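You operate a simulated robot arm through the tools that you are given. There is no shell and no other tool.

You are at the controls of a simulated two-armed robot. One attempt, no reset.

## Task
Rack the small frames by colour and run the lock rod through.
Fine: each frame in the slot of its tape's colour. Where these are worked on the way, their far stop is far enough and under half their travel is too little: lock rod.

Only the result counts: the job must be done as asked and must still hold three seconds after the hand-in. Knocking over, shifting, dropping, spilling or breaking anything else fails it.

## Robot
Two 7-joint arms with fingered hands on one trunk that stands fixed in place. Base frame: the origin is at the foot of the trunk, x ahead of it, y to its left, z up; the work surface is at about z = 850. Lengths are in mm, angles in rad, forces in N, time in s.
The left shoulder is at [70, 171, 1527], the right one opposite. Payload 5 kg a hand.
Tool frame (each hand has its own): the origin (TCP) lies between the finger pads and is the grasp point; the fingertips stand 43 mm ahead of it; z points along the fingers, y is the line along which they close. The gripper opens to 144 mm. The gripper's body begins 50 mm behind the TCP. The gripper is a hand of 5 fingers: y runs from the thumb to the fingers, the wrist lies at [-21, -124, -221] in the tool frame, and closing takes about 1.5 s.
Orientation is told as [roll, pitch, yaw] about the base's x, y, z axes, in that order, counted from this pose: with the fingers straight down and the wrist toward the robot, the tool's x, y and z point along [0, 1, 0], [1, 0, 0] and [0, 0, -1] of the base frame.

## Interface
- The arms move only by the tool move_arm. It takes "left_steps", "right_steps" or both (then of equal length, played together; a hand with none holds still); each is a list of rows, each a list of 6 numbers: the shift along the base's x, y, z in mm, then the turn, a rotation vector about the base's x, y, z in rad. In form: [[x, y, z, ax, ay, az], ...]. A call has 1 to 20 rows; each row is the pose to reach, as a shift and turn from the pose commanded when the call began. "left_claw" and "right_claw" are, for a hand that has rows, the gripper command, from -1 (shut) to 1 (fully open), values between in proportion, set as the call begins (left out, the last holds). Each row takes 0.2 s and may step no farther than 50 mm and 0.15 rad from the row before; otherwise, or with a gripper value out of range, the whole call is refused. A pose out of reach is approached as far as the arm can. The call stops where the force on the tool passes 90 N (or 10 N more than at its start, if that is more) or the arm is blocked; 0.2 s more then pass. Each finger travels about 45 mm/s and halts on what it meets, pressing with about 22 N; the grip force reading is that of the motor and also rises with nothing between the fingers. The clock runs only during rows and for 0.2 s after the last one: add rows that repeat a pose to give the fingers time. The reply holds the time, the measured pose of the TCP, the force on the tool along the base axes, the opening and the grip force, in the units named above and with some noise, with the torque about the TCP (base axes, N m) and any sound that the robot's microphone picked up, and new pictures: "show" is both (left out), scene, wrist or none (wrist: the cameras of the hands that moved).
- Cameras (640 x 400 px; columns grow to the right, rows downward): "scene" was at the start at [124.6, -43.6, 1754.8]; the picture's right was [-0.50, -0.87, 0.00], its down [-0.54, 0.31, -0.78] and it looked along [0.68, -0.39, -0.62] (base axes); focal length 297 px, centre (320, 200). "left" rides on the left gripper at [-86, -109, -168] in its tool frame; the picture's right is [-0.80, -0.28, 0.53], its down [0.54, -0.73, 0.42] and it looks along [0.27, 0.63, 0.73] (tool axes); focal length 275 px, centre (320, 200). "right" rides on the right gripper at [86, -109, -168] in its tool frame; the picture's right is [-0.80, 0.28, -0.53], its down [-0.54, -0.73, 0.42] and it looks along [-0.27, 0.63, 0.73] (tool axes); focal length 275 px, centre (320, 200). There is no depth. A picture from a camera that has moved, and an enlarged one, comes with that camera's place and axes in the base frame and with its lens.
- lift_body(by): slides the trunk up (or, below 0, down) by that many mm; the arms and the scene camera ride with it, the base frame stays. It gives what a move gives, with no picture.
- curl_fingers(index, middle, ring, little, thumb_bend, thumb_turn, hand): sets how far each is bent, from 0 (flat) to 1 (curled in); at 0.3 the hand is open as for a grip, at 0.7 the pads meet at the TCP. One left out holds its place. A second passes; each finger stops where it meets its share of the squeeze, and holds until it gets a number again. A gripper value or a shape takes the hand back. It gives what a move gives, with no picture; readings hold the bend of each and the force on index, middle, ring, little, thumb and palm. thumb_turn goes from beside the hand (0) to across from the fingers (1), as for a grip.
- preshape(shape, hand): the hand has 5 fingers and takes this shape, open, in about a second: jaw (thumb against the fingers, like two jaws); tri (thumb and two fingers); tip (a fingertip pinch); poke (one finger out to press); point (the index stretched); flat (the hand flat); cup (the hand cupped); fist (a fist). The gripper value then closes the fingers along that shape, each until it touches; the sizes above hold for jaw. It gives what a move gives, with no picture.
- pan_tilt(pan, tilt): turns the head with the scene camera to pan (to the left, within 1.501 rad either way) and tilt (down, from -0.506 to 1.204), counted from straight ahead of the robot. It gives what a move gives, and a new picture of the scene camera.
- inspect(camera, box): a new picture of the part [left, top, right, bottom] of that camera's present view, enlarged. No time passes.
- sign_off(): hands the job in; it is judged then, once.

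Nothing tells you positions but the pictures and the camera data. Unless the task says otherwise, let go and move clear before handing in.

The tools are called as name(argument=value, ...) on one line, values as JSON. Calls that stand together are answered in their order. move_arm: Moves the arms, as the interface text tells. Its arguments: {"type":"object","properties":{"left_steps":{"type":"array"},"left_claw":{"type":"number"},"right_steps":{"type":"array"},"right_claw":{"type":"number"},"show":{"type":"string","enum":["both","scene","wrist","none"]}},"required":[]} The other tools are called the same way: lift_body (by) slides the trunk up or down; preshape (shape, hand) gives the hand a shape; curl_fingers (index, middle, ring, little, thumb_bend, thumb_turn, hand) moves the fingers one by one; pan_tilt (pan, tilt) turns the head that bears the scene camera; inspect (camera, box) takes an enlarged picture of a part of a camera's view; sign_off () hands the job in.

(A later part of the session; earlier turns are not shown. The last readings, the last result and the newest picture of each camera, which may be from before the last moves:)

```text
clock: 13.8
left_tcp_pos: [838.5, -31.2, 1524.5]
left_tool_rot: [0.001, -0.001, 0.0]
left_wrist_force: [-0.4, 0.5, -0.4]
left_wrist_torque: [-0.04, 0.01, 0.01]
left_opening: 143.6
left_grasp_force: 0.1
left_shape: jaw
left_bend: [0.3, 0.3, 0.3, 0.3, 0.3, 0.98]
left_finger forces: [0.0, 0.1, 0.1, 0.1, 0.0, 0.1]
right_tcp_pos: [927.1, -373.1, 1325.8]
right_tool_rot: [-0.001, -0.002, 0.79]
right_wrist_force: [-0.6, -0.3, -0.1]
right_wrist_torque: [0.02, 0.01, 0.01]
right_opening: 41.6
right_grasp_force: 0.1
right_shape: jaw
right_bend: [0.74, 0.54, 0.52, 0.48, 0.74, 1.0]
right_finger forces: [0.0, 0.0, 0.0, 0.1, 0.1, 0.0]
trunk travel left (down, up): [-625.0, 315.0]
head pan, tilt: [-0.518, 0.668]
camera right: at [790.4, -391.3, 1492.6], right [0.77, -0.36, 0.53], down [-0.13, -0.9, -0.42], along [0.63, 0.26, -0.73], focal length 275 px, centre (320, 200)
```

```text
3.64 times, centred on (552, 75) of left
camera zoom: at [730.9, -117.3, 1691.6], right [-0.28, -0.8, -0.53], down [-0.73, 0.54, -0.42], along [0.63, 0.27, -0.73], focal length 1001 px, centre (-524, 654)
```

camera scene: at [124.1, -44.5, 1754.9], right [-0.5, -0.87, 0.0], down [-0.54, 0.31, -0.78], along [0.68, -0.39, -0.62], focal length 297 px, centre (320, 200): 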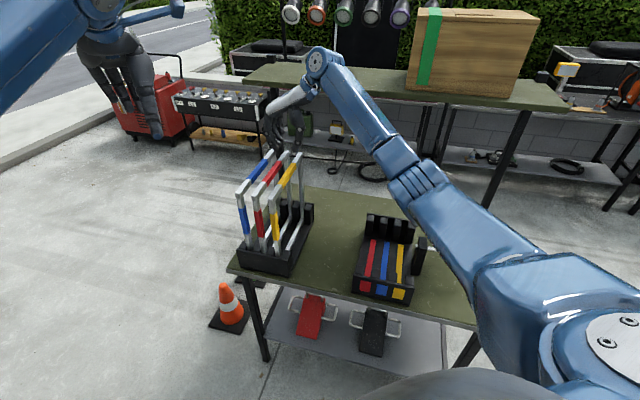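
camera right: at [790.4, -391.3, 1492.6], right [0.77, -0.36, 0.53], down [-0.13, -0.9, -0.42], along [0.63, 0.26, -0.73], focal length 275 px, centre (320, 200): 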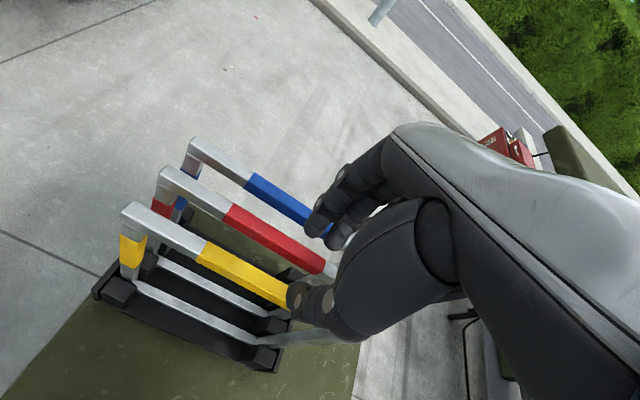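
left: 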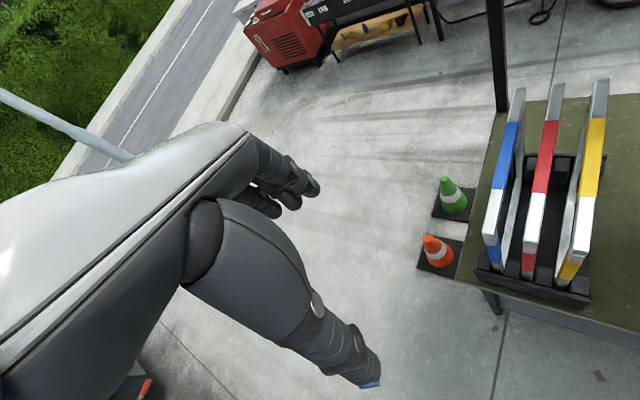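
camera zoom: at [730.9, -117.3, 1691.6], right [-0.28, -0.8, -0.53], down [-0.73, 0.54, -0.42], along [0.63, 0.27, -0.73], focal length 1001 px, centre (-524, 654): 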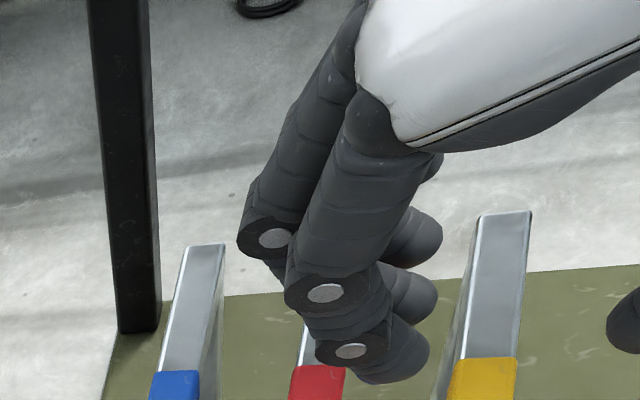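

The finger readings are steady, so this is simply how the jaw shape sits half open. The gaps between bars are only about 35 mm, so I'll zoom on the fingers to learn how thick the thumb and finger profiles are.

inspect(camera="scene", box=[256, 95, 312, 150])

inspect(camera="left", box=[480, 0, 640, 100])

```text
7.27 times, centred on (284, 122) of scene
camera zoom: at [125.1, -43.3, 1754.8], right [-0.5, -0.87, 0.0], down [-0.54, 0.31, -0.78], along [0.68, -0.39, -0.62], focal length 2159 px, centre (582, 764)
```

zoom: 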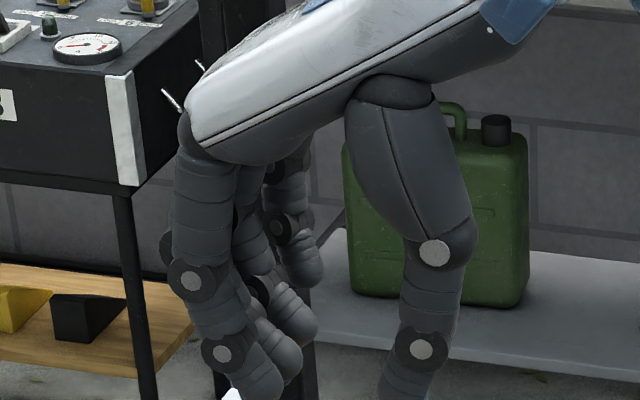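

```text
4.00 times, centred on (560, 50) of left
camera zoom: at [730.9, -117.3, 1691.6], right [-0.28, -0.8, -0.53], down [-0.73, 0.54, -0.42], along [0.63, 0.27, -0.73], focal length 1101 px, centre (-640, 800)
```

zoom: 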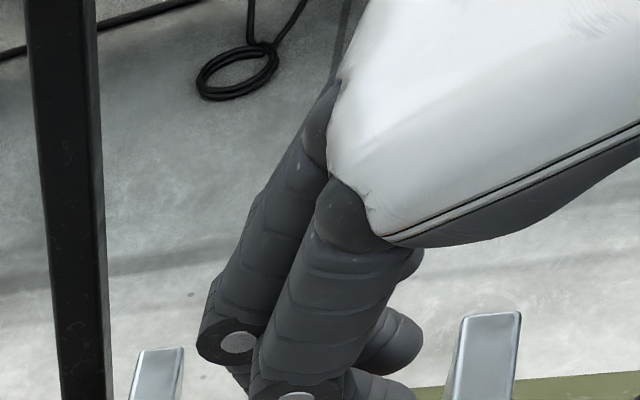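

Thumb and fingers are each about 22–24 mm thick and slope inward, which is tight beside a neighbouring bar. I'll rise 60 mm for safety and try the pinch shape to see whether it is slimmer.

move_arm(right_steps=[[0, 0, 30, 0, 0, 0], [0, 0, 60, 0, 0, 0]], show="none")

preshape(shape="tip", hand="right")

inspect(camera="scene", box=[248, 70, 328, 140])

inspect(camera="right", box=[220, 130, 444, 330])

```text
clock: 14.4
left_tcp_pos: [837.9, -30.5, 1525.0]
left_tool_rot: [0.003, 0.001, 0.001]
left_wrist_force: [0.4, 1.4, -0.3]
left_wrist_torque: [-0.02, 0.0, 0.01]
left_opening: 143.6
left_grasp_force: 0.1
left_shape: jaw
left_bend: [0.3, 0.3, 0.3, 0.3, 0.3, 0.98]
left_finger forces: [0.1, 0.0, 0.0, 0.0, 0.1, 0.1]
right_tcp_pos: [927.2, -371.0, 1386.9]
right_tool_rot: [-0.001, 0.002, 0.79]
right_wrist_force: [-0.4, 0.1, -0.7]
right_wrist_torque: [-0.01, 0.02, -0.02]
right_opening: 42.0
right_grasp_force: 0.0
right_shape: jaw
right_bend: [0.74, 0.54, 0.52, 0.48, 0.74, 1.0]
right_finger forces: [0.0, 0.1, 0.2, 0.0, 0.0, 0.1]
trunk travel left (down, up): [-625.0, 315.0]
head pan, tilt: [-0.518, 0.668]
```

```text
clock: 15.3
left_tcp_pos: [839.1, -31.7, 1523.8]
left_tool_rot: [0.0, -0.001, 0.004]
left_wrist_force: [0.0, 0.2, 0.7]
left_wrist_torque: [0.01, 0.03, -0.01]
left_opening: 143.4
left_grasp_force: 0.1
left_shape: jaw
left_bend: [0.3, 0.3, 0.3, 0.3, 0.3, 0.98]
left_finger forces: [0.0, 0.1, 0.0, 0.0, 0.1, 0.0]
right_tcp_pos: [927.5, -372.9, 1385.3]
right_tool_rot: [0.0, 0.0, 0.789]
right_wrist_force: [0.1, 0.0, 0.0]
right_wrist_torque: [-0.02, 0.0, 0.0]
right_opening: 143.8
right_grasp_force: 0.1
right_shape: tip
right_bend: [0.3, 0.98, 0.99, 0.99, 0.3, 0.98]
right_finger forces: [0.0, 0.1, 0.0, 0.0, 0.0, 0.0]
trunk travel left (down, up): [-625.0, 315.0]
head pan, tilt: [-0.518, 0.668]
```

```text
5.71 times, centred on (288, 105) of scene
camera zoom: at [125.3, -43.7, 1754.8], right [-0.5, -0.87, 0.0], down [-0.54, 0.31, -0.78], along [0.68, -0.39, -0.62], focal length 1696 px, centre (503, 743)
```

zoom: 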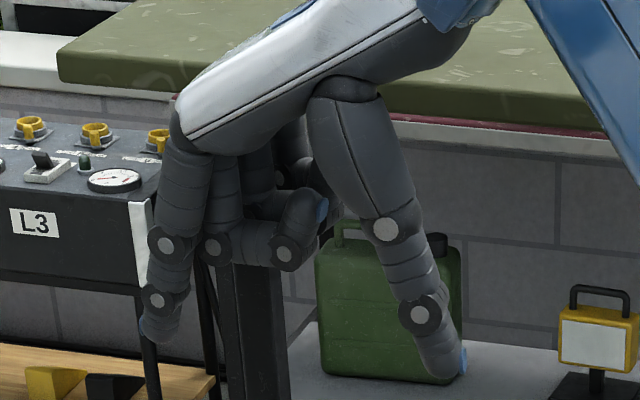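

```text
2.00 times, centred on (332, 230) of right
camera zoom: at [790.3, -390.4, 1553.6], right [0.77, -0.36, 0.53], down [-0.13, -0.9, -0.42], along [0.63, 0.26, -0.73], focal length 551 px, centre (296, 140)
```

zoom: 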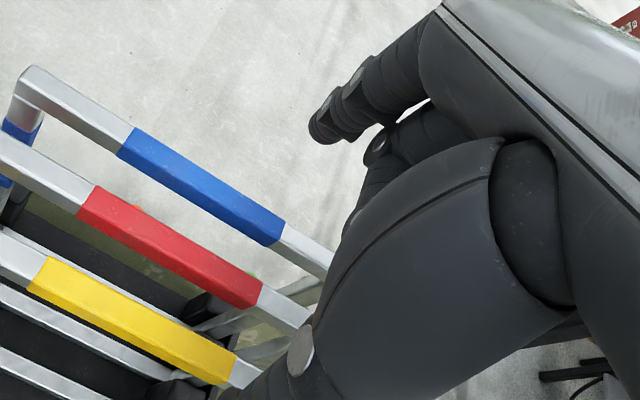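

In the pinch shape a finger at bend 0.3 hangs nearly straight down, so individually set fingers can be slim on the neighbour's side. I'll try thumb nearly straight with the fingers curled further across, to see where they meet.

curl_fingers(hand="right", index=0.65, middle=0.65, ring=0.65, little=0.65, thumb_bend=0.45, thumb_turn=1.0)

inspect(camera="scene", box=[248, 70, 328, 140])

curl_fingers(hand="right", index=0.8, middle=0.8, ring=0.8, little=0.8, thumb_bend=0.45)

inspect(camera="scene", box=[248, 70, 328, 140])

```text
clock: 16.3
left_tcp_pos: [838.0, -31.4, 1524.7]
left_tool_rot: [-0.001, 0.001, 0.002]
left_wrist_force: [0.3, -0.3, -0.1]
left_wrist_torque: [0.02, 0.01, -0.02]
left_opening: 143.7
left_grasp_force: 0.0
left_shape: jaw
left_bend: [0.3, 0.3, 0.3, 0.3, 0.3, 0.98]
left_finger forces: [0.0, 0.0, 0.0, 0.0, 0.0, 0.0]
right_tcp_pos: [927.4, -371.5, 1386.2]
right_tool_rot: [-0.001, 0.001, 0.789]
right_wrist_force: [0.8, 0.0, -0.2]
right_wrist_torque: [0.0, 0.06, -0.02]
right_opening: 61.1
right_grasp_force: 0.1
right_shape: fingers
right_bend: [0.65, 0.65, 0.65, 0.65, 0.45, 0.99]
right_finger forces: [0.0, 0.0, 0.0, 0.0, 0.0, 0.0]
trunk travel left (down, up): [-625.0, 315.0]
head pan, tilt: [-0.518, 0.668]
```

```text
5.71 times, centred on (288, 105) of scene
camera zoom: at [124.7, -43.4, 1754.8], right [-0.5, -0.87, 0.0], down [-0.54, 0.31, -0.78], along [0.68, -0.39, -0.62], focal length 1696 px, centre (503, 743)
```

zoom: 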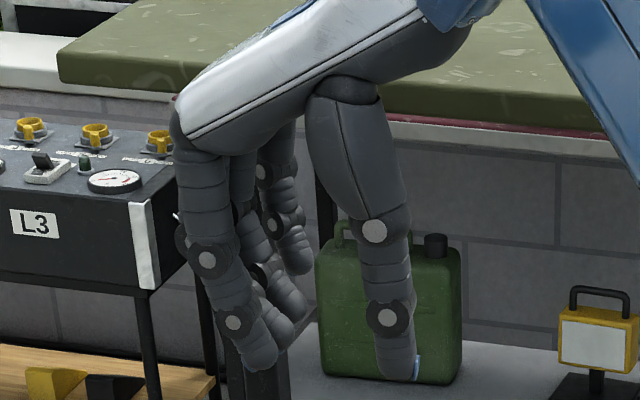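

```text
clock: 17.3
left_tcp_pos: [839.2, -32.2, 1524.2]
left_tool_rot: [0.0, 0.0, 0.002]
left_wrist_force: [-0.8, 0.8, -0.1]
left_wrist_torque: [-0.03, -0.04, 0.0]
left_opening: 143.7
left_grasp_force: 0.0
left_shape: jaw
left_bend: [0.3, 0.3, 0.3, 0.3, 0.3, 0.98]
left_finger forces: [0.1, 0.0, 0.1, 0.0, 0.0, 0.0]
right_tcp_pos: [926.9, -372.8, 1386.1]
right_tool_rot: [0.0, 0.001, 0.789]
right_wrist_force: [-0.7, 0.0, -0.4]
right_wrist_torque: [0.0, -0.01, -0.01]
right_opening: 33.9
right_grasp_force: 0.0
right_shape: fingers
right_bend: [0.8, 0.8, 0.8, 0.8, 0.45, 0.99]
right_finger forces: [0.0, 0.0, 0.0, 0.1, 0.1, 0.0]
trunk travel left (down, up): [-625.0, 315.0]
head pan, tilt: [-0.518, 0.668]
```

```text
5.71 times, centred on (288, 105) of scene
camera zoom: at [124.9, -43.5, 1754.8], right [-0.5, -0.87, 0.0], down [-0.54, 0.31, -0.78], along [0.68, -0.39, -0.62], focal length 1696 px, centre (503, 743)
```

zoom: 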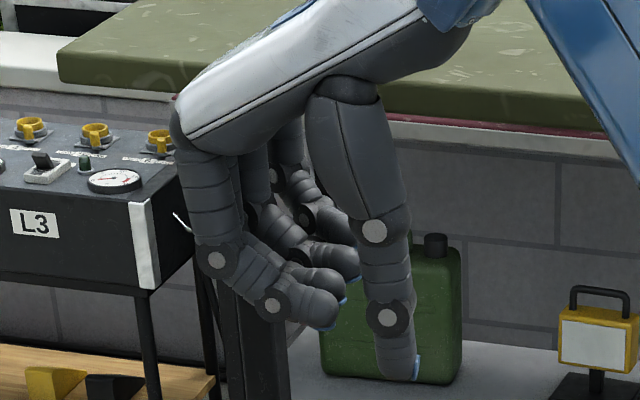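

With thumb bend 0.45 the thumb hangs vertical and slim (about 21 mm), and the fingers at 0.8 nearly reach it. That suits blue and red, whose neighbours are on the thumb side. For yellow I need the opposite, so I'll try straight fingers with the thumb well across.

curl_fingers(hand="right", index=0.45, middle=0.45, ring=0.45, little=0.45, thumb_bend=0.8)

inspect(camera="scene", box=[248, 70, 328, 140])

curl_fingers(hand="right", thumb_bend=0.95)

inspect(camera="scene", box=[248, 70, 328, 140])

```text
clock: 18.3
left_tcp_pos: [838.2, -31.2, 1525.5]
left_tool_rot: [0.001, 0.0, 0.003]
left_wrist_force: [-0.7, 0.0, -0.6]
left_wrist_torque: [0.01, -0.01, 0.03]
left_opening: 143.8
left_grasp_force: 0.1
left_shape: jaw
left_bend: [0.3, 0.3, 0.3, 0.3, 0.3, 0.98]
left_finger forces: [0.0, 0.0, 0.0, 0.1, 0.1, 0.1]
right_tcp_pos: [927.2, -371.9, 1386.4]
right_tool_rot: [-0.001, -0.001, 0.789]
right_wrist_force: [-0.3, -1.0, 0.0]
right_wrist_torque: [0.02, -0.01, 0.03]
right_opening: 28.6
right_grasp_force: 0.1
right_shape: fingers
right_bend: [0.45, 0.45, 0.45, 0.45, 0.8, 1.0]
right_finger forces: [0.0, 0.1, 0.1, 0.1, 0.0, 0.0]
trunk travel left (down, up): [-625.0, 315.0]
head pan, tilt: [-0.518, 0.668]
```

```text
5.71 times, centred on (288, 105) of scene
camera zoom: at [124.9, -43.4, 1754.8], right [-0.5, -0.87, 0.0], down [-0.54, 0.31, -0.78], along [0.68, -0.39, -0.62], focal length 1696 px, centre (503, 743)
```

zoom: 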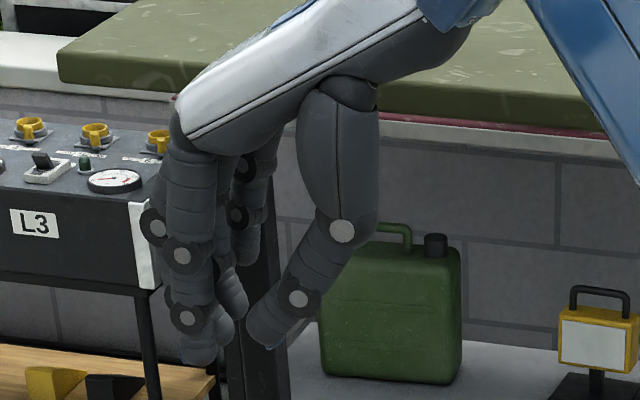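

```text
clock: 19.3
left_tcp_pos: [839.7, -31.3, 1523.4]
left_tool_rot: [0.0, 0.001, 0.002]
left_wrist_force: [0.5, 0.0, 0.4]
left_wrist_torque: [-0.02, -0.02, 0.02]
left_opening: 143.5
left_grasp_force: 0.0
left_shape: jaw
left_bend: [0.3, 0.3, 0.3, 0.3, 0.3, 0.98]
left_finger forces: [0.0, 0.1, 0.1, 0.1, 0.1, 0.1]
right_tcp_pos: [927.1, -372.1, 1386.7]
right_tool_rot: [-0.001, 0.0, 0.789]
right_wrist_force: [0.5, 0.0, -0.4]
right_wrist_torque: [-0.01, 0.01, 0.03]
right_opening: 28.1
right_grasp_force: 0.0
right_shape: fingers
right_bend: [0.43, 0.45, 0.45, 0.45, 0.91, 1.0]
right_finger forces: [0.0, 0.0, 0.0, 0.0, 0.0, 0.0]
trunk travel left (down, up): [-625.0, 315.0]
head pan, tilt: [-0.518, 0.668]
```

```text
5.71 times, centred on (288, 105) of scene
camera zoom: at [124.9, -43.4, 1754.8], right [-0.5, -0.87, 0.0], down [-0.54, 0.31, -0.78], along [0.68, -0.39, -0.62], focal length 1696 px, centre (503, 743)
```

zoom: 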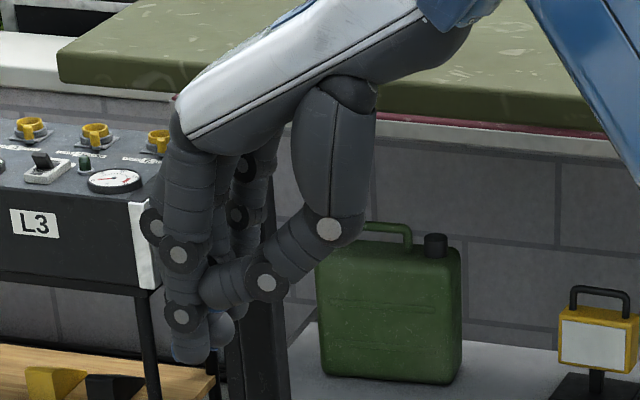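

Fingers at 0.45 hang vertical, and the thumb can reach across to them. For yellow I'll put the straight fingers between yellow and red, with TCP about 28 mm right of the bar, then close the thumb. I'll set that shape and come down to just above the bars.

curl_fingers(hand="right", index=0.45, middle=0.45, ring=0.45, little=0.45, thumb_bend=0.58)

move_arm(right_steps=[[-10, -4, -40, 0, 0, 0], [-20, -8, -80, 0, 0, 0], [-29, -11, -117, 0, 0, 0], [-29, -11, -117, 0, 0, 0]], show="both")

inspect(camera="left", box=[464, 20, 640, 130])

inspect(camera="scene", box=[248, 110, 328, 180])

```text
clock: 20.3
left_tcp_pos: [838.8, -31.1, 1524.6]
left_tool_rot: [0.001, 0.0, 0.001]
left_wrist_force: [-0.2, -0.3, 0.7]
left_wrist_torque: [-0.02, -0.04, 0.03]
left_opening: 143.5
left_grasp_force: 0.0
left_shape: jaw
left_bend: [0.3, 0.3, 0.3, 0.3, 0.3, 0.98]
left_finger forces: [0.1, 0.0, 0.0, 0.1, 0.0, 0.1]
right_tcp_pos: [927.8, -372.6, 1387.0]
right_tool_rot: [0.0, 0.002, 0.788]
right_wrist_force: [0.6, -0.4, 0.0]
right_wrist_torque: [0.02, -0.01, 0.01]
right_opening: 74.7
right_grasp_force: 0.1
right_shape: fingers
right_bend: [0.45, 0.45, 0.45, 0.45, 0.57, 1.0]
right_finger forces: [0.0, 0.0, 0.0, 0.0, 0.1, 0.1]
trunk travel left (down, up): [-625.0, 315.0]
head pan, tilt: [-0.518, 0.668]
```

```text
clock: 21.3
left_tcp_pos: [838.9, -31.2, 1525.2]
left_tool_rot: [-0.002, 0.0, 0.002]
left_wrist_force: [-0.3, 0.4, 0.5]
left_wrist_torque: [0.02, -0.03, 0.02]
left_opening: 143.3
left_grasp_force: 0.1
left_shape: jaw
left_bend: [0.3, 0.3, 0.3, 0.3, 0.3, 0.98]
left_finger forces: [0.0, 0.1, 0.0, 0.0, 0.0, 0.0]
right_tcp_pos: [896.1, -383.3, 1269.2]
right_tool_rot: [-0.001, -0.001, 0.789]
right_wrist_force: [0.0, -0.3, -0.2]
right_wrist_torque: [0.0, 0.01, 0.02]
right_opening: 74.6
right_grasp_force: 0.1
right_shape: fingers
right_bend: [0.45, 0.45, 0.45, 0.45, 0.57, 1.0]
right_finger forces: [0.1, 0.0, 0.1, 0.1, 0.1, 0.1]
trunk travel left (down, up): [-625.0, 315.0]
head pan, tilt: [-0.518, 0.668]
camera scene: at [124.7, -42.8, 1754.9], right [-0.5, -0.87, 0.0], down [-0.54, 0.31, -0.78], along [0.68, -0.39, -0.62], focal length 297 px, centre (320, 200)
camera right: at [758.9, -400.4, 1437.3], right [0.77, -0.36, 0.53], down [-0.13, -0.9, -0.42], along [0.63, 0.26, -0.73], focal length 275 px, centre (320, 200)
```

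scene: 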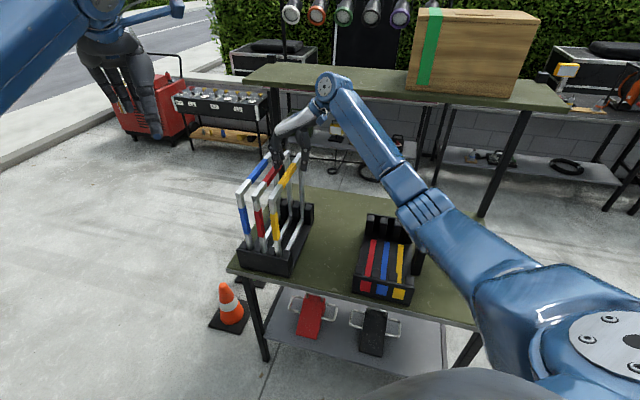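
right: 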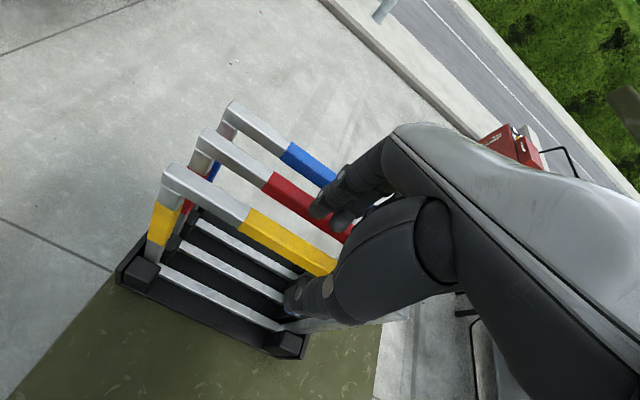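

```text
3.64 times, centred on (552, 75) of left
camera zoom: at [730.5, -116.7, 1691.9], right [-0.28, -0.8, -0.53], down [-0.73, 0.54, -0.42], along [0.63, 0.27, -0.73], focal length 1001 px, centre (-524, 654)
```

zoom: 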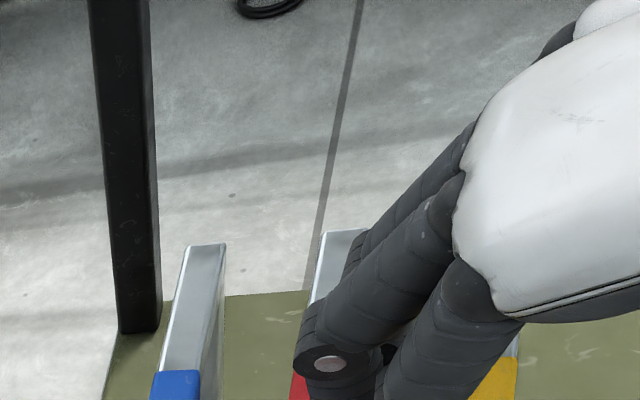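

```text
5.71 times, centred on (288, 145) of scene
camera zoom: at [124.7, -42.8, 1754.9], right [-0.5, -0.87, 0.0], down [-0.54, 0.31, -0.78], along [0.68, -0.39, -0.62], focal length 1696 px, centre (503, 514)
```

zoom: 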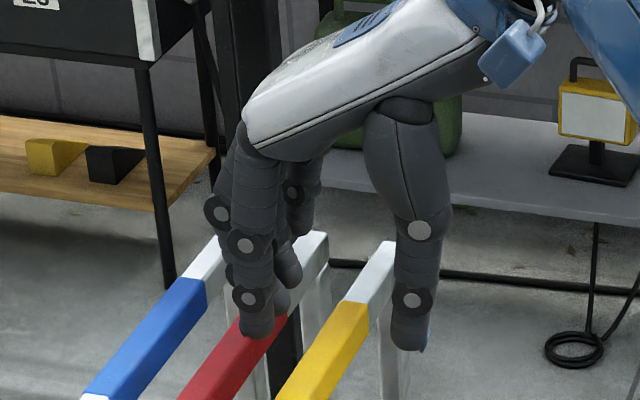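

The index sits about 5 mm left of yellow's left face and 10 mm right of red, as planned. I'll descend 55 mm so the fingers straddle the yellow bar, then check.

move_arm(right_steps=[[0, 0, -15, 0, 0, 0], [0, 0, -30, 0, 0, 0], [0, 0, -43, 0, 0, 0], [0, 0, -55, 0, 0, 0], [0, 0, -55, 0, 0, 0]], show="both")

inspect(camera="scene", box=[240, 130, 320, 190])

inspect(camera="left", box=[480, 40, 640, 160])

inspect(camera="right", box=[180, 130, 404, 330])

```text
clock: 22.5
left_tcp_pos: [839.1, -31.3, 1525.0]
left_tool_rot: [0.001, 0.001, 0.001]
left_wrist_force: [0.7, 0.5, -0.2]
left_wrist_torque: [0.0, 0.0, 0.01]
left_opening: 143.5
left_grasp_force: 0.1
left_shape: jaw
left_bend: [0.3, 0.3, 0.3, 0.3, 0.3, 0.98]
left_finger forces: [0.1, 0.0, 0.0, 0.0, 0.1, 0.0]
right_tcp_pos: [898.6, -383.5, 1213.0]
right_tool_rot: [-0.001, -0.001, 0.789]
right_wrist_force: [0.3, -0.3, 0.0]
right_wrist_torque: [-0.01, 0.01, 0.02]
right_opening: 74.5
right_grasp_force: 0.1
right_shape: fingers
right_bend: [0.45, 0.45, 0.45, 0.45, 0.57, 1.0]
right_finger forces: [0.0, 0.1, 0.0, 0.1, 0.2, 0.0]
trunk travel left (down, up): [-625.0, 315.0]
head pan, tilt: [-0.518, 0.668]
camera scene: at [124.8, -43.5, 1754.8], right [-0.5, -0.87, 0.0], down [-0.54, 0.31, -0.78], along [0.68, -0.39, -0.62], focal length 297 px, centre (320, 200)
camera right: at [761.7, -401.5, 1381.7], right [0.77, -0.36, 0.53], down [-0.13, -0.9, -0.42], along [0.63, 0.26, -0.73], focal length 275 px, centre (320, 200)
```

scene: 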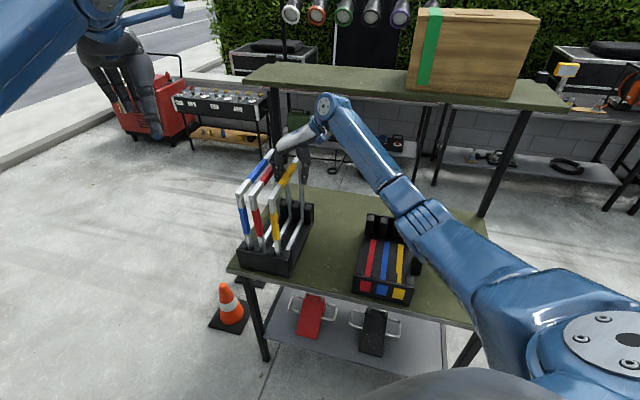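
right: 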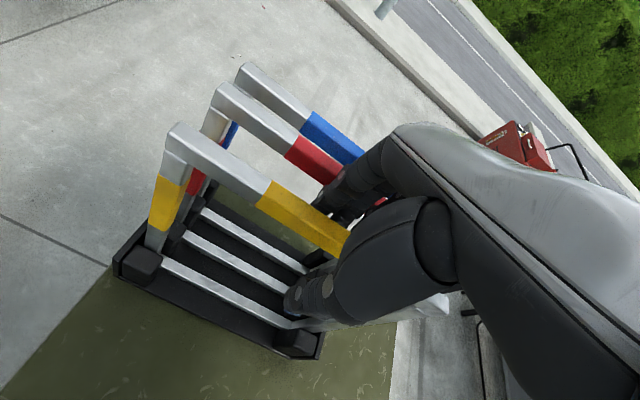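

```text
6.67 times, centred on (280, 160) of scene
camera zoom: at [124.8, -43.5, 1754.8], right [-0.5, -0.87, 0.0], down [-0.54, 0.31, -0.78], along [0.68, -0.39, -0.62], focal length 1979 px, centre (587, 467)
```

zoom: 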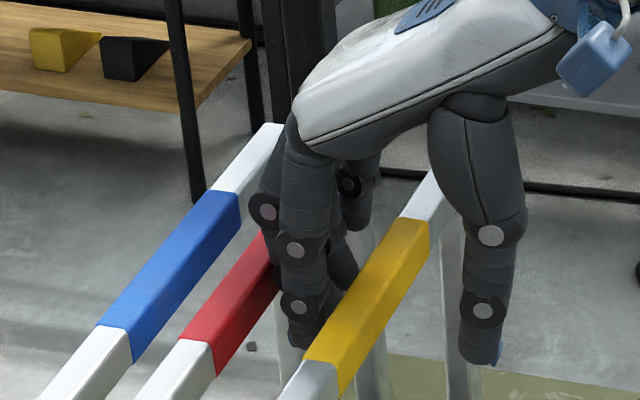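

```text
3.33 times, centred on (560, 100) of left
camera zoom: at [730.6, -117.4, 1691.7], right [-0.28, -0.8, -0.53], down [-0.73, 0.54, -0.42], along [0.63, 0.27, -0.73], focal length 918 px, centre (-480, 533)
```

zoom: 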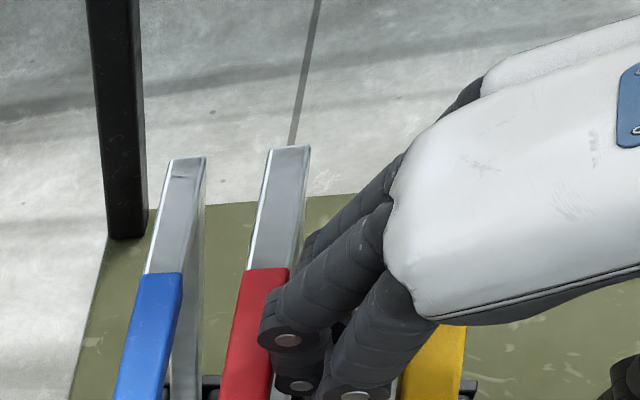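

```text
2.00 times, centred on (292, 230) of right
camera zoom: at [761.7, -401.5, 1381.7], right [0.77, -0.36, 0.53], down [-0.13, -0.9, -0.42], along [0.63, 0.26, -0.73], focal length 551 px, centre (376, 140)
```

zoom: 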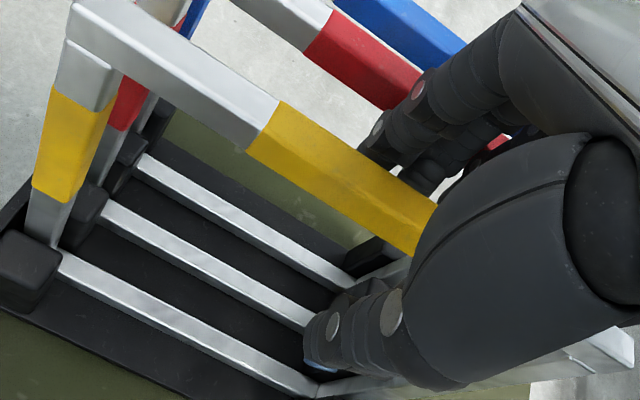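

The hand straddles the yellow bar without touching anything. I'll bring the thumb close first, then squeeze both sides.

curl_fingers(hand="right", thumb_bend=0.74)

inspect(camera="scene", box=[260, 145, 324, 185])

```text
clock: 23.5
left_tcp_pos: [839.3, -31.0, 1524.9]
left_tool_rot: [0.002, -0.001, 0.001]
left_wrist_force: [-0.4, 0.6, -0.8]
left_wrist_torque: [0.03, -0.03, 0.02]
left_opening: 143.6
left_grasp_force: 0.1
left_shape: jaw
left_bend: [0.3, 0.3, 0.3, 0.3, 0.3, 0.98]
left_finger forces: [0.0, 0.1, 0.1, 0.0, 0.0, 0.1]
right_tcp_pos: [898.6, -383.9, 1213.4]
right_tool_rot: [0.001, 0.0, 0.79]
right_wrist_force: [0.1, 0.3, -0.6]
right_wrist_torque: [0.06, -0.01, -0.01]
right_opening: 41.9
right_grasp_force: 0.1
right_shape: fingers
right_bend: [0.45, 0.45, 0.45, 0.45, 0.74, 1.0]
right_finger forces: [0.0, 0.0, 0.0, 0.0, 0.0, 0.1]
trunk travel left (down, up): [-625.0, 315.0]
head pan, tilt: [-0.518, 0.668]
```

```text
10.00 times, centred on (292, 165) of scene
camera zoom: at [124.9, -43.5, 1754.8], right [-0.5, -0.87, 0.0], down [-0.54, 0.31, -0.78], along [0.68, -0.39, -0.62], focal length 2968 px, centre (600, 550)
```

zoom: 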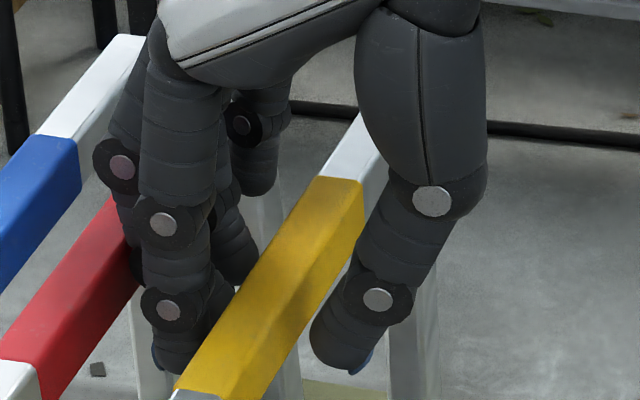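

The thumb is now close to yellow's right face. I'll squeeze thumb and fingers together onto the bar.

curl_fingers(hand="right", index=0.65, middle=0.65, ring=0.65, little=0.65, thumb_bend=0.98)

inspect(camera="scene", box=[260, 145, 324, 185])

```text
clock: 24.5
left_tcp_pos: [840.1, -32.0, 1524.6]
left_tool_rot: [0.0, 0.001, 0.003]
left_wrist_force: [0.2, 0.3, 0.1]
left_wrist_torque: [0.01, -0.01, 0.01]
left_opening: 143.6
left_grasp_force: 0.0
left_shape: jaw
left_bend: [0.3, 0.3, 0.3, 0.3, 0.3, 0.98]
left_finger forces: [0.1, 0.1, 0.0, 0.0, 0.0, 0.0]
right_tcp_pos: [900.1, -383.2, 1213.7]
right_tool_rot: [0.0, 0.003, 0.79]
right_wrist_force: [0.4, 1.9, -1.8]
right_wrist_torque: [0.07, 0.05, 0.85]
right_opening: 21.3
right_grasp_force: 24.8
right_shape: fingers
right_bend: [0.59, 0.61, 0.6, 0.62, 0.8, 1.0]
right_finger forces: [7.7, 5.9, 6.9, 5.9, 25.1, 0.0]
trunk travel left (down, up): [-625.0, 315.0]
head pan, tilt: [-0.518, 0.668]
```

```text
10.00 times, centred on (292, 165) of scene
camera zoom: at [125.8, -43.6, 1754.7], right [-0.5, -0.87, 0.0], down [-0.54, 0.31, -0.78], along [0.68, -0.39, -0.62], focal length 2968 px, centre (600, 550)
```

zoom: 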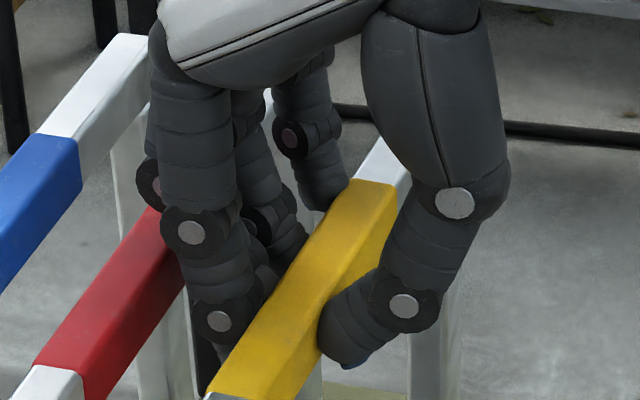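

The grip is firm (thumb 25 N, fingers about 6–8 N each). I'll lift slowly 40 mm while the slot still guides the frame, watching forces.

move_arm(right_steps=[[0, 0, 6, 0, 0, 0], [0, 0, 14, 0, 0, 0], [0, 0, 26, 0, 0, 0], [0, 0, 40, 0, 0, 0], [0, 0, 40, 0, 0, 0]], show="both")

inspect(camera="scene", box=[220, 130, 348, 280])

```text
clock: 25.7
left_tcp_pos: [839.7, -32.3, 1524.0]
left_tool_rot: [0.001, -0.001, -0.002]
left_wrist_force: [0.2, -0.3, 0.3]
left_wrist_torque: [0.0, 0.02, 0.0]
left_opening: 143.5
left_grasp_force: 0.0
left_shape: jaw
left_bend: [0.3, 0.3, 0.3, 0.3, 0.3, 0.98]
left_finger forces: [0.0, 0.0, 0.0, 0.0, 0.0, 0.1]
right_tcp_pos: [898.7, -383.7, 1254.9]
right_tool_rot: [0.0, -0.002, 0.789]
right_wrist_force: [1.5, 0.4, -3.4]
right_wrist_torque: [0.0, -0.11, 0.78]
right_opening: 21.3
right_grasp_force: 25.8
right_shape: fingers
right_bend: [0.59, 0.61, 0.6, 0.62, 0.8, 1.0]
right_finger forces: [7.6, 5.7, 6.8, 5.8, 25.0, 0.1]
trunk travel left (down, up): [-625.0, 315.0]
head pan, tilt: [-0.518, 0.668]
camera scene: at [125.4, -43.9, 1754.8], right [-0.5, -0.87, 0.0], down [-0.54, 0.31, -0.78], along [0.68, -0.39, -0.62], focal length 297 px, centre (320, 200)
camera right: at [761.5, -402.3, 1422.5], right [0.77, -0.36, 0.53], down [-0.13, -0.9, -0.42], along [0.63, 0.26, -0.73], focal length 275 px, centre (320, 200)
```

scene: 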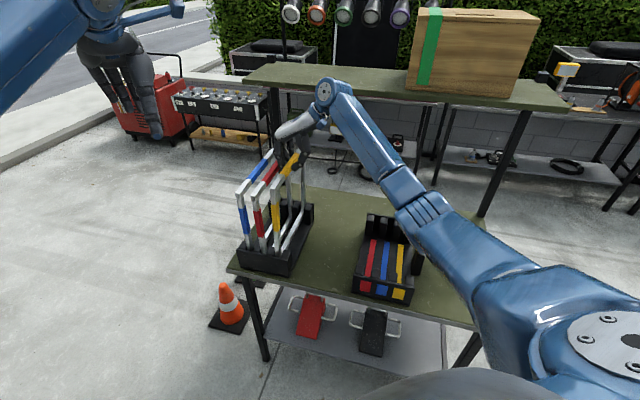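
right: 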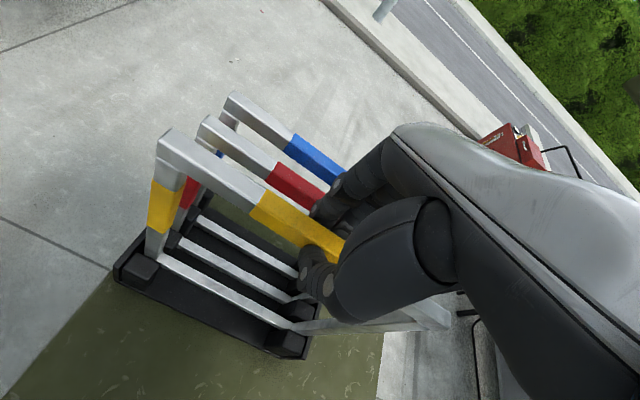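

```text
2.67 times, centred on (284, 205) of scene
camera zoom: at [125.4, -43.9, 1754.8], right [-0.5, -0.87, 0.0], down [-0.54, 0.31, -0.78], along [0.68, -0.39, -0.62], focal length 792 px, centre (416, 187)
```

zoom: 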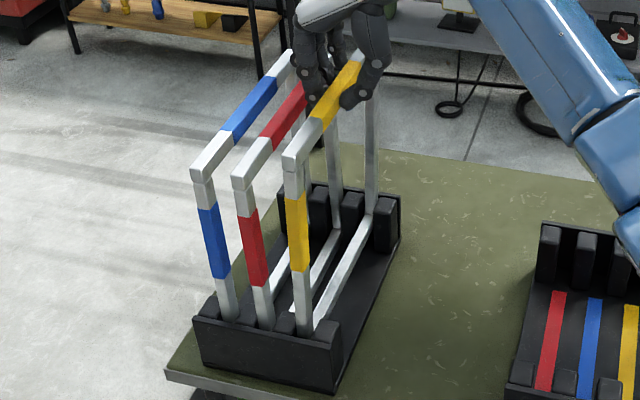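

The frame rises cleanly, weighing about 3.4 N. I'll lift on to clear the rack walls (about 160 mm in total) and watch how it hangs.

move_arm(right_steps=[[0, 0, 15, 0, 0, 0], [0, 0, 30, 0, 0, 0], [0, 0, 45, 0, 0, 0], [0, 0, 60, 0, 0, 0], [0, 0, 75, 0, 0, 0], [0, 0, 90, 0, 0, 0], [0, 0, 105, 0, 0, 0], [0, 0, 120, 0, 0, 0], [0, 0, 120, 0, 0, 0]], show="both")

inspect(camera="scene", box=[220, 100, 348, 260])

```text
clock: 27.7
left_tcp_pos: [838.5, -32.1, 1525.8]
left_tool_rot: [0.0, -0.001, 0.001]
left_wrist_force: [-0.5, -0.1, 0.6]
left_wrist_torque: [0.01, 0.03, 0.0]
left_opening: 143.5
left_grasp_force: 0.0
left_shape: jaw
left_bend: [0.3, 0.3, 0.3, 0.3, 0.3, 0.98]
left_finger forces: [0.0, 0.0, 0.1, 0.1, 0.1, 0.0]
right_tcp_pos: [901.4, -385.3, 1373.8]
right_tool_rot: [0.002, 0.001, 0.789]
right_wrist_force: [-0.4, -0.1, -3.7]
right_wrist_torque: [-0.02, -0.05, 0.01]
right_opening: 21.8
right_grasp_force: 21.3
right_shape: fingers
right_bend: [0.56, 0.62, 0.63, 0.65, 0.83, 1.0]
right_finger forces: [14.1, 5.5, 2.1, 0.0, 21.0, 0.1]
trunk travel left (down, up): [-625.0, 315.0]
head pan, tilt: [-0.518, 0.668]
camera scene: at [125.5, -43.8, 1754.7], right [-0.5, -0.87, 0.0], down [-0.54, 0.31, -0.78], along [0.68, -0.39, -0.62], focal length 297 px, centre (320, 200)
camera right: at [763.5, -402.8, 1541.9], right [0.77, -0.36, 0.53], down [-0.13, -0.9, -0.42], along [0.63, 0.26, -0.73], focal length 275 px, centre (320, 200)
```

scene: 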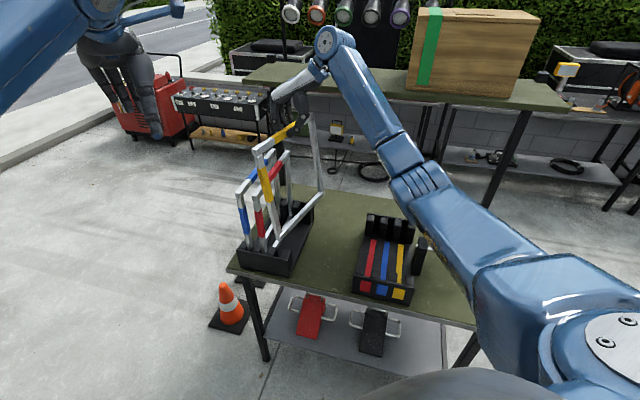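
right: 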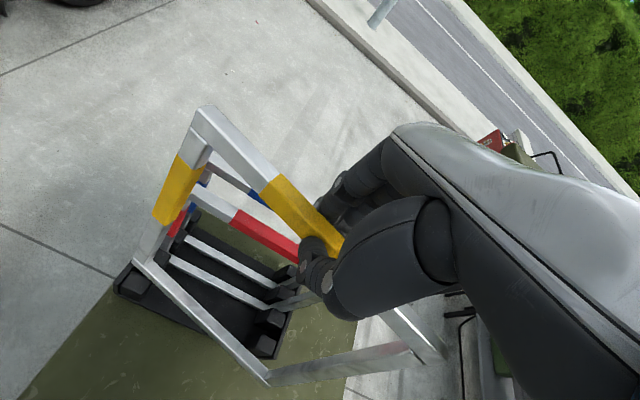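

```text
2.50 times, centred on (284, 180) of scene
camera zoom: at [125.5, -43.8, 1754.7], right [-0.5, -0.87, 0.0], down [-0.54, 0.31, -0.78], along [0.68, -0.39, -0.62], focal length 742 px, centre (410, 250)
```

zoom: 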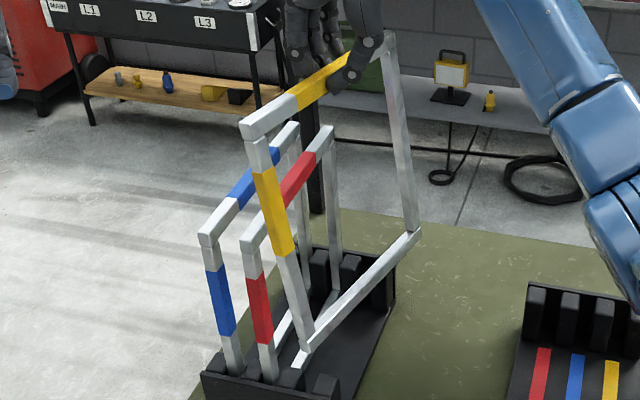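

Once clear of the slot, the frame swung about 0.25 rad clockwise in the grip, because the thumb opposes only the index and middle fingers. It also leans about 5°, but it is held stably. I'll carry it right toward the target and turn the hand to bring the frame back into line.

move_arm(right_steps=[[-31.9, -31.8, 5, 0, 0, 0], [-63.7, -63.5, 10, 0, 0, 0.05], [-95.6, -95.3, 10, 0.013, -0.013, 0.1], [-127.4, -127.1, 10, 0.026, -0.026, 0.15], [-159.3, -158.9, 10, 0.039, -0.039, 0.2], [-191.2, -190.6, 10, 0.052, -0.052, 0.25], [-223, -222.4, 10, 0.064, -0.064, 0.25], [-254.9, -254.2, 10, 0.064, -0.064, 0.25], [-276, -275, 10, 0.064, -0.064, 0.25], [-276, -275, 10, 0.064, -0.064, 0.25], [-276, -275, 10, 0.064, -0.064, 0.25]], show="both")

inspect(camera="scene", box=[320, 110, 480, 310])

```text
clock: 30.1
left_tcp_pos: [838.0, -31.5, 1523.2]
left_tool_rot: [0.0, 0.002, 0.0]
left_wrist_force: [0.3, -0.1, 0.2]
left_wrist_torque: [0.0, 0.0, -0.03]
left_opening: 143.8
left_grasp_force: 0.0
left_shape: jaw
left_bend: [0.3, 0.3, 0.3, 0.3, 0.3, 0.98]
left_finger forces: [0.0, 0.0, 0.1, 0.0, 0.0, 0.0]
right_tcp_pos: [623.4, -657.1, 1385.2]
right_tool_rot: [-0.009, -0.089, 1.04]
right_wrist_force: [-0.3, 0.2, -4.2]
right_wrist_torque: [-0.07, 0.02, -0.01]
right_opening: 22.1
right_grasp_force: 21.5
right_shape: fingers
right_bend: [0.56, 0.62, 0.64, 0.65, 0.83, 1.0]
right_finger forces: [14.5, 5.5, 2.0, 0.0, 21.0, 0.1]
trunk travel left (down, up): [-625.0, 315.0]
head pan, tilt: [-0.518, 0.668]
camera scene: at [125.5, -43.9, 1754.7], right [-0.5, -0.87, 0.0], down [-0.54, 0.31, -0.78], along [0.68, -0.39, -0.62], focal length 297 px, centre (320, 200)
camera right: at [485.4, -721.0, 1541.8], right [0.8, -0.2, 0.57], down [0.12, -0.87, -0.48], along [0.59, 0.46, -0.67], focal length 275 px, centre (320, 200)
```

scene: 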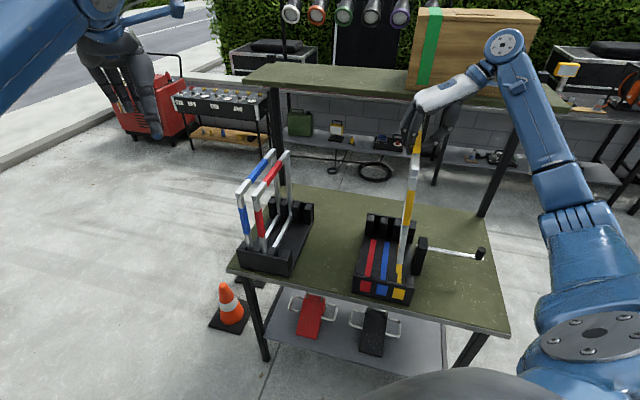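
right: 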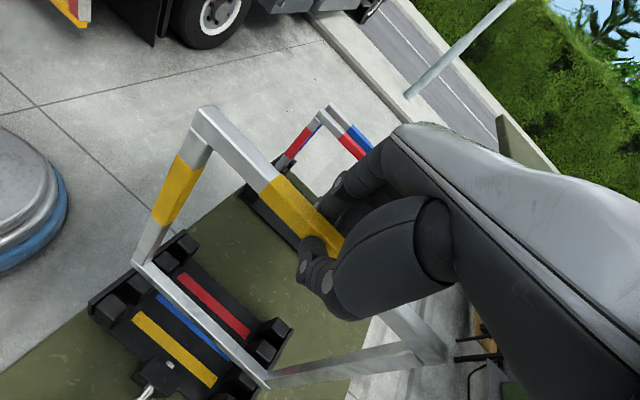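

```text
2.00 times, centred on (400, 210) of scene
camera zoom: at [125.5, -43.9, 1754.7], right [-0.5, -0.87, 0.0], down [-0.54, 0.31, -0.78], along [0.68, -0.39, -0.62], focal length 594 px, centre (160, 180)
```

zoom: 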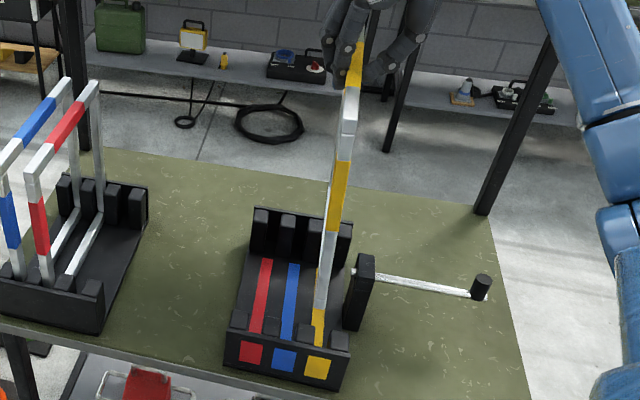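

The frame is now near edge-on to the scene camera above the target rack, which helps with alignment. I'll zoom in.

inspect(camera="scene", box=[375, 120, 455, 210])

inspect(camera="scene", box=[345, 200, 445, 310])

inspect(camera="right", box=[80, 90, 400, 400])

```text
4.44 times, centred on (415, 165) of scene
camera zoom: at [125.5, -43.9, 1754.7], right [-0.5, -0.87, 0.0], down [-0.54, 0.31, -0.78], along [0.68, -0.39, -0.62], focal length 1319 px, centre (-102, 356)
```

zoom: 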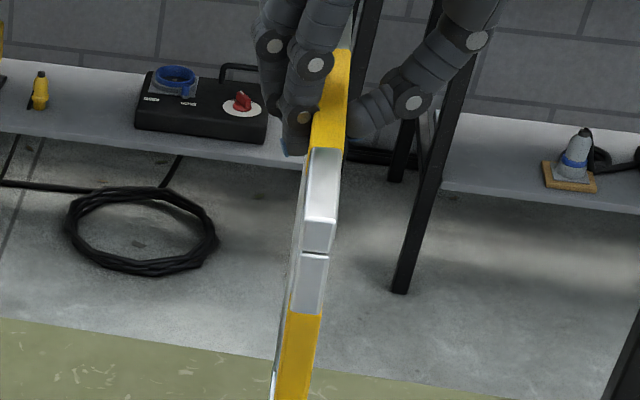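

```text
3.64 times, centred on (395, 255) of scene
camera zoom: at [125.5, -43.9, 1754.7], right [-0.5, -0.87, 0.0], down [-0.54, 0.31, -0.78], along [0.68, -0.39, -0.62], focal length 1079 px, centre (47, 0)
```

zoom: 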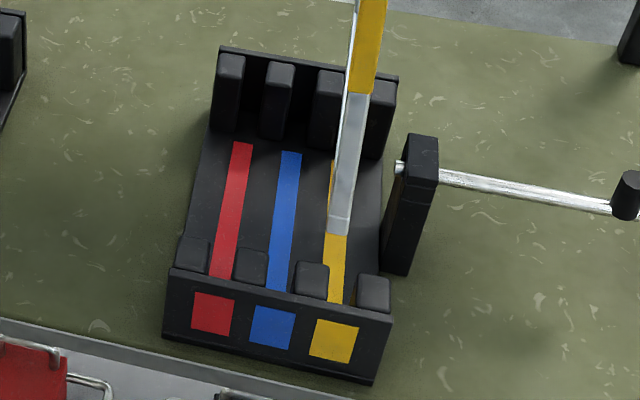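

```text
1.29 times, centred on (240, 245) of right
camera zoom: at [485.4, -721.0, 1541.8], right [0.8, -0.2, 0.57], down [0.12, -0.87, -0.48], along [0.59, 0.46, -0.67], focal length 355 px, centre (423, 142)
```

zoom: 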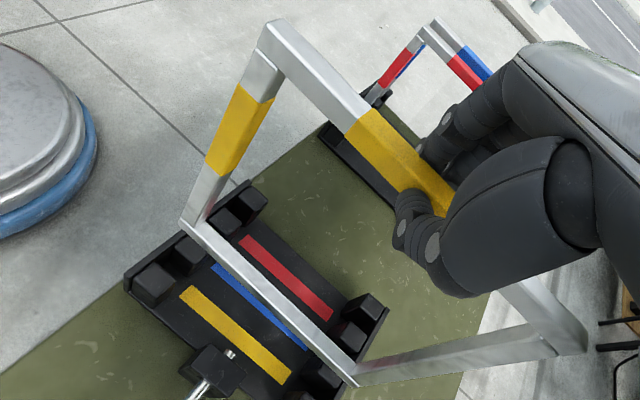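

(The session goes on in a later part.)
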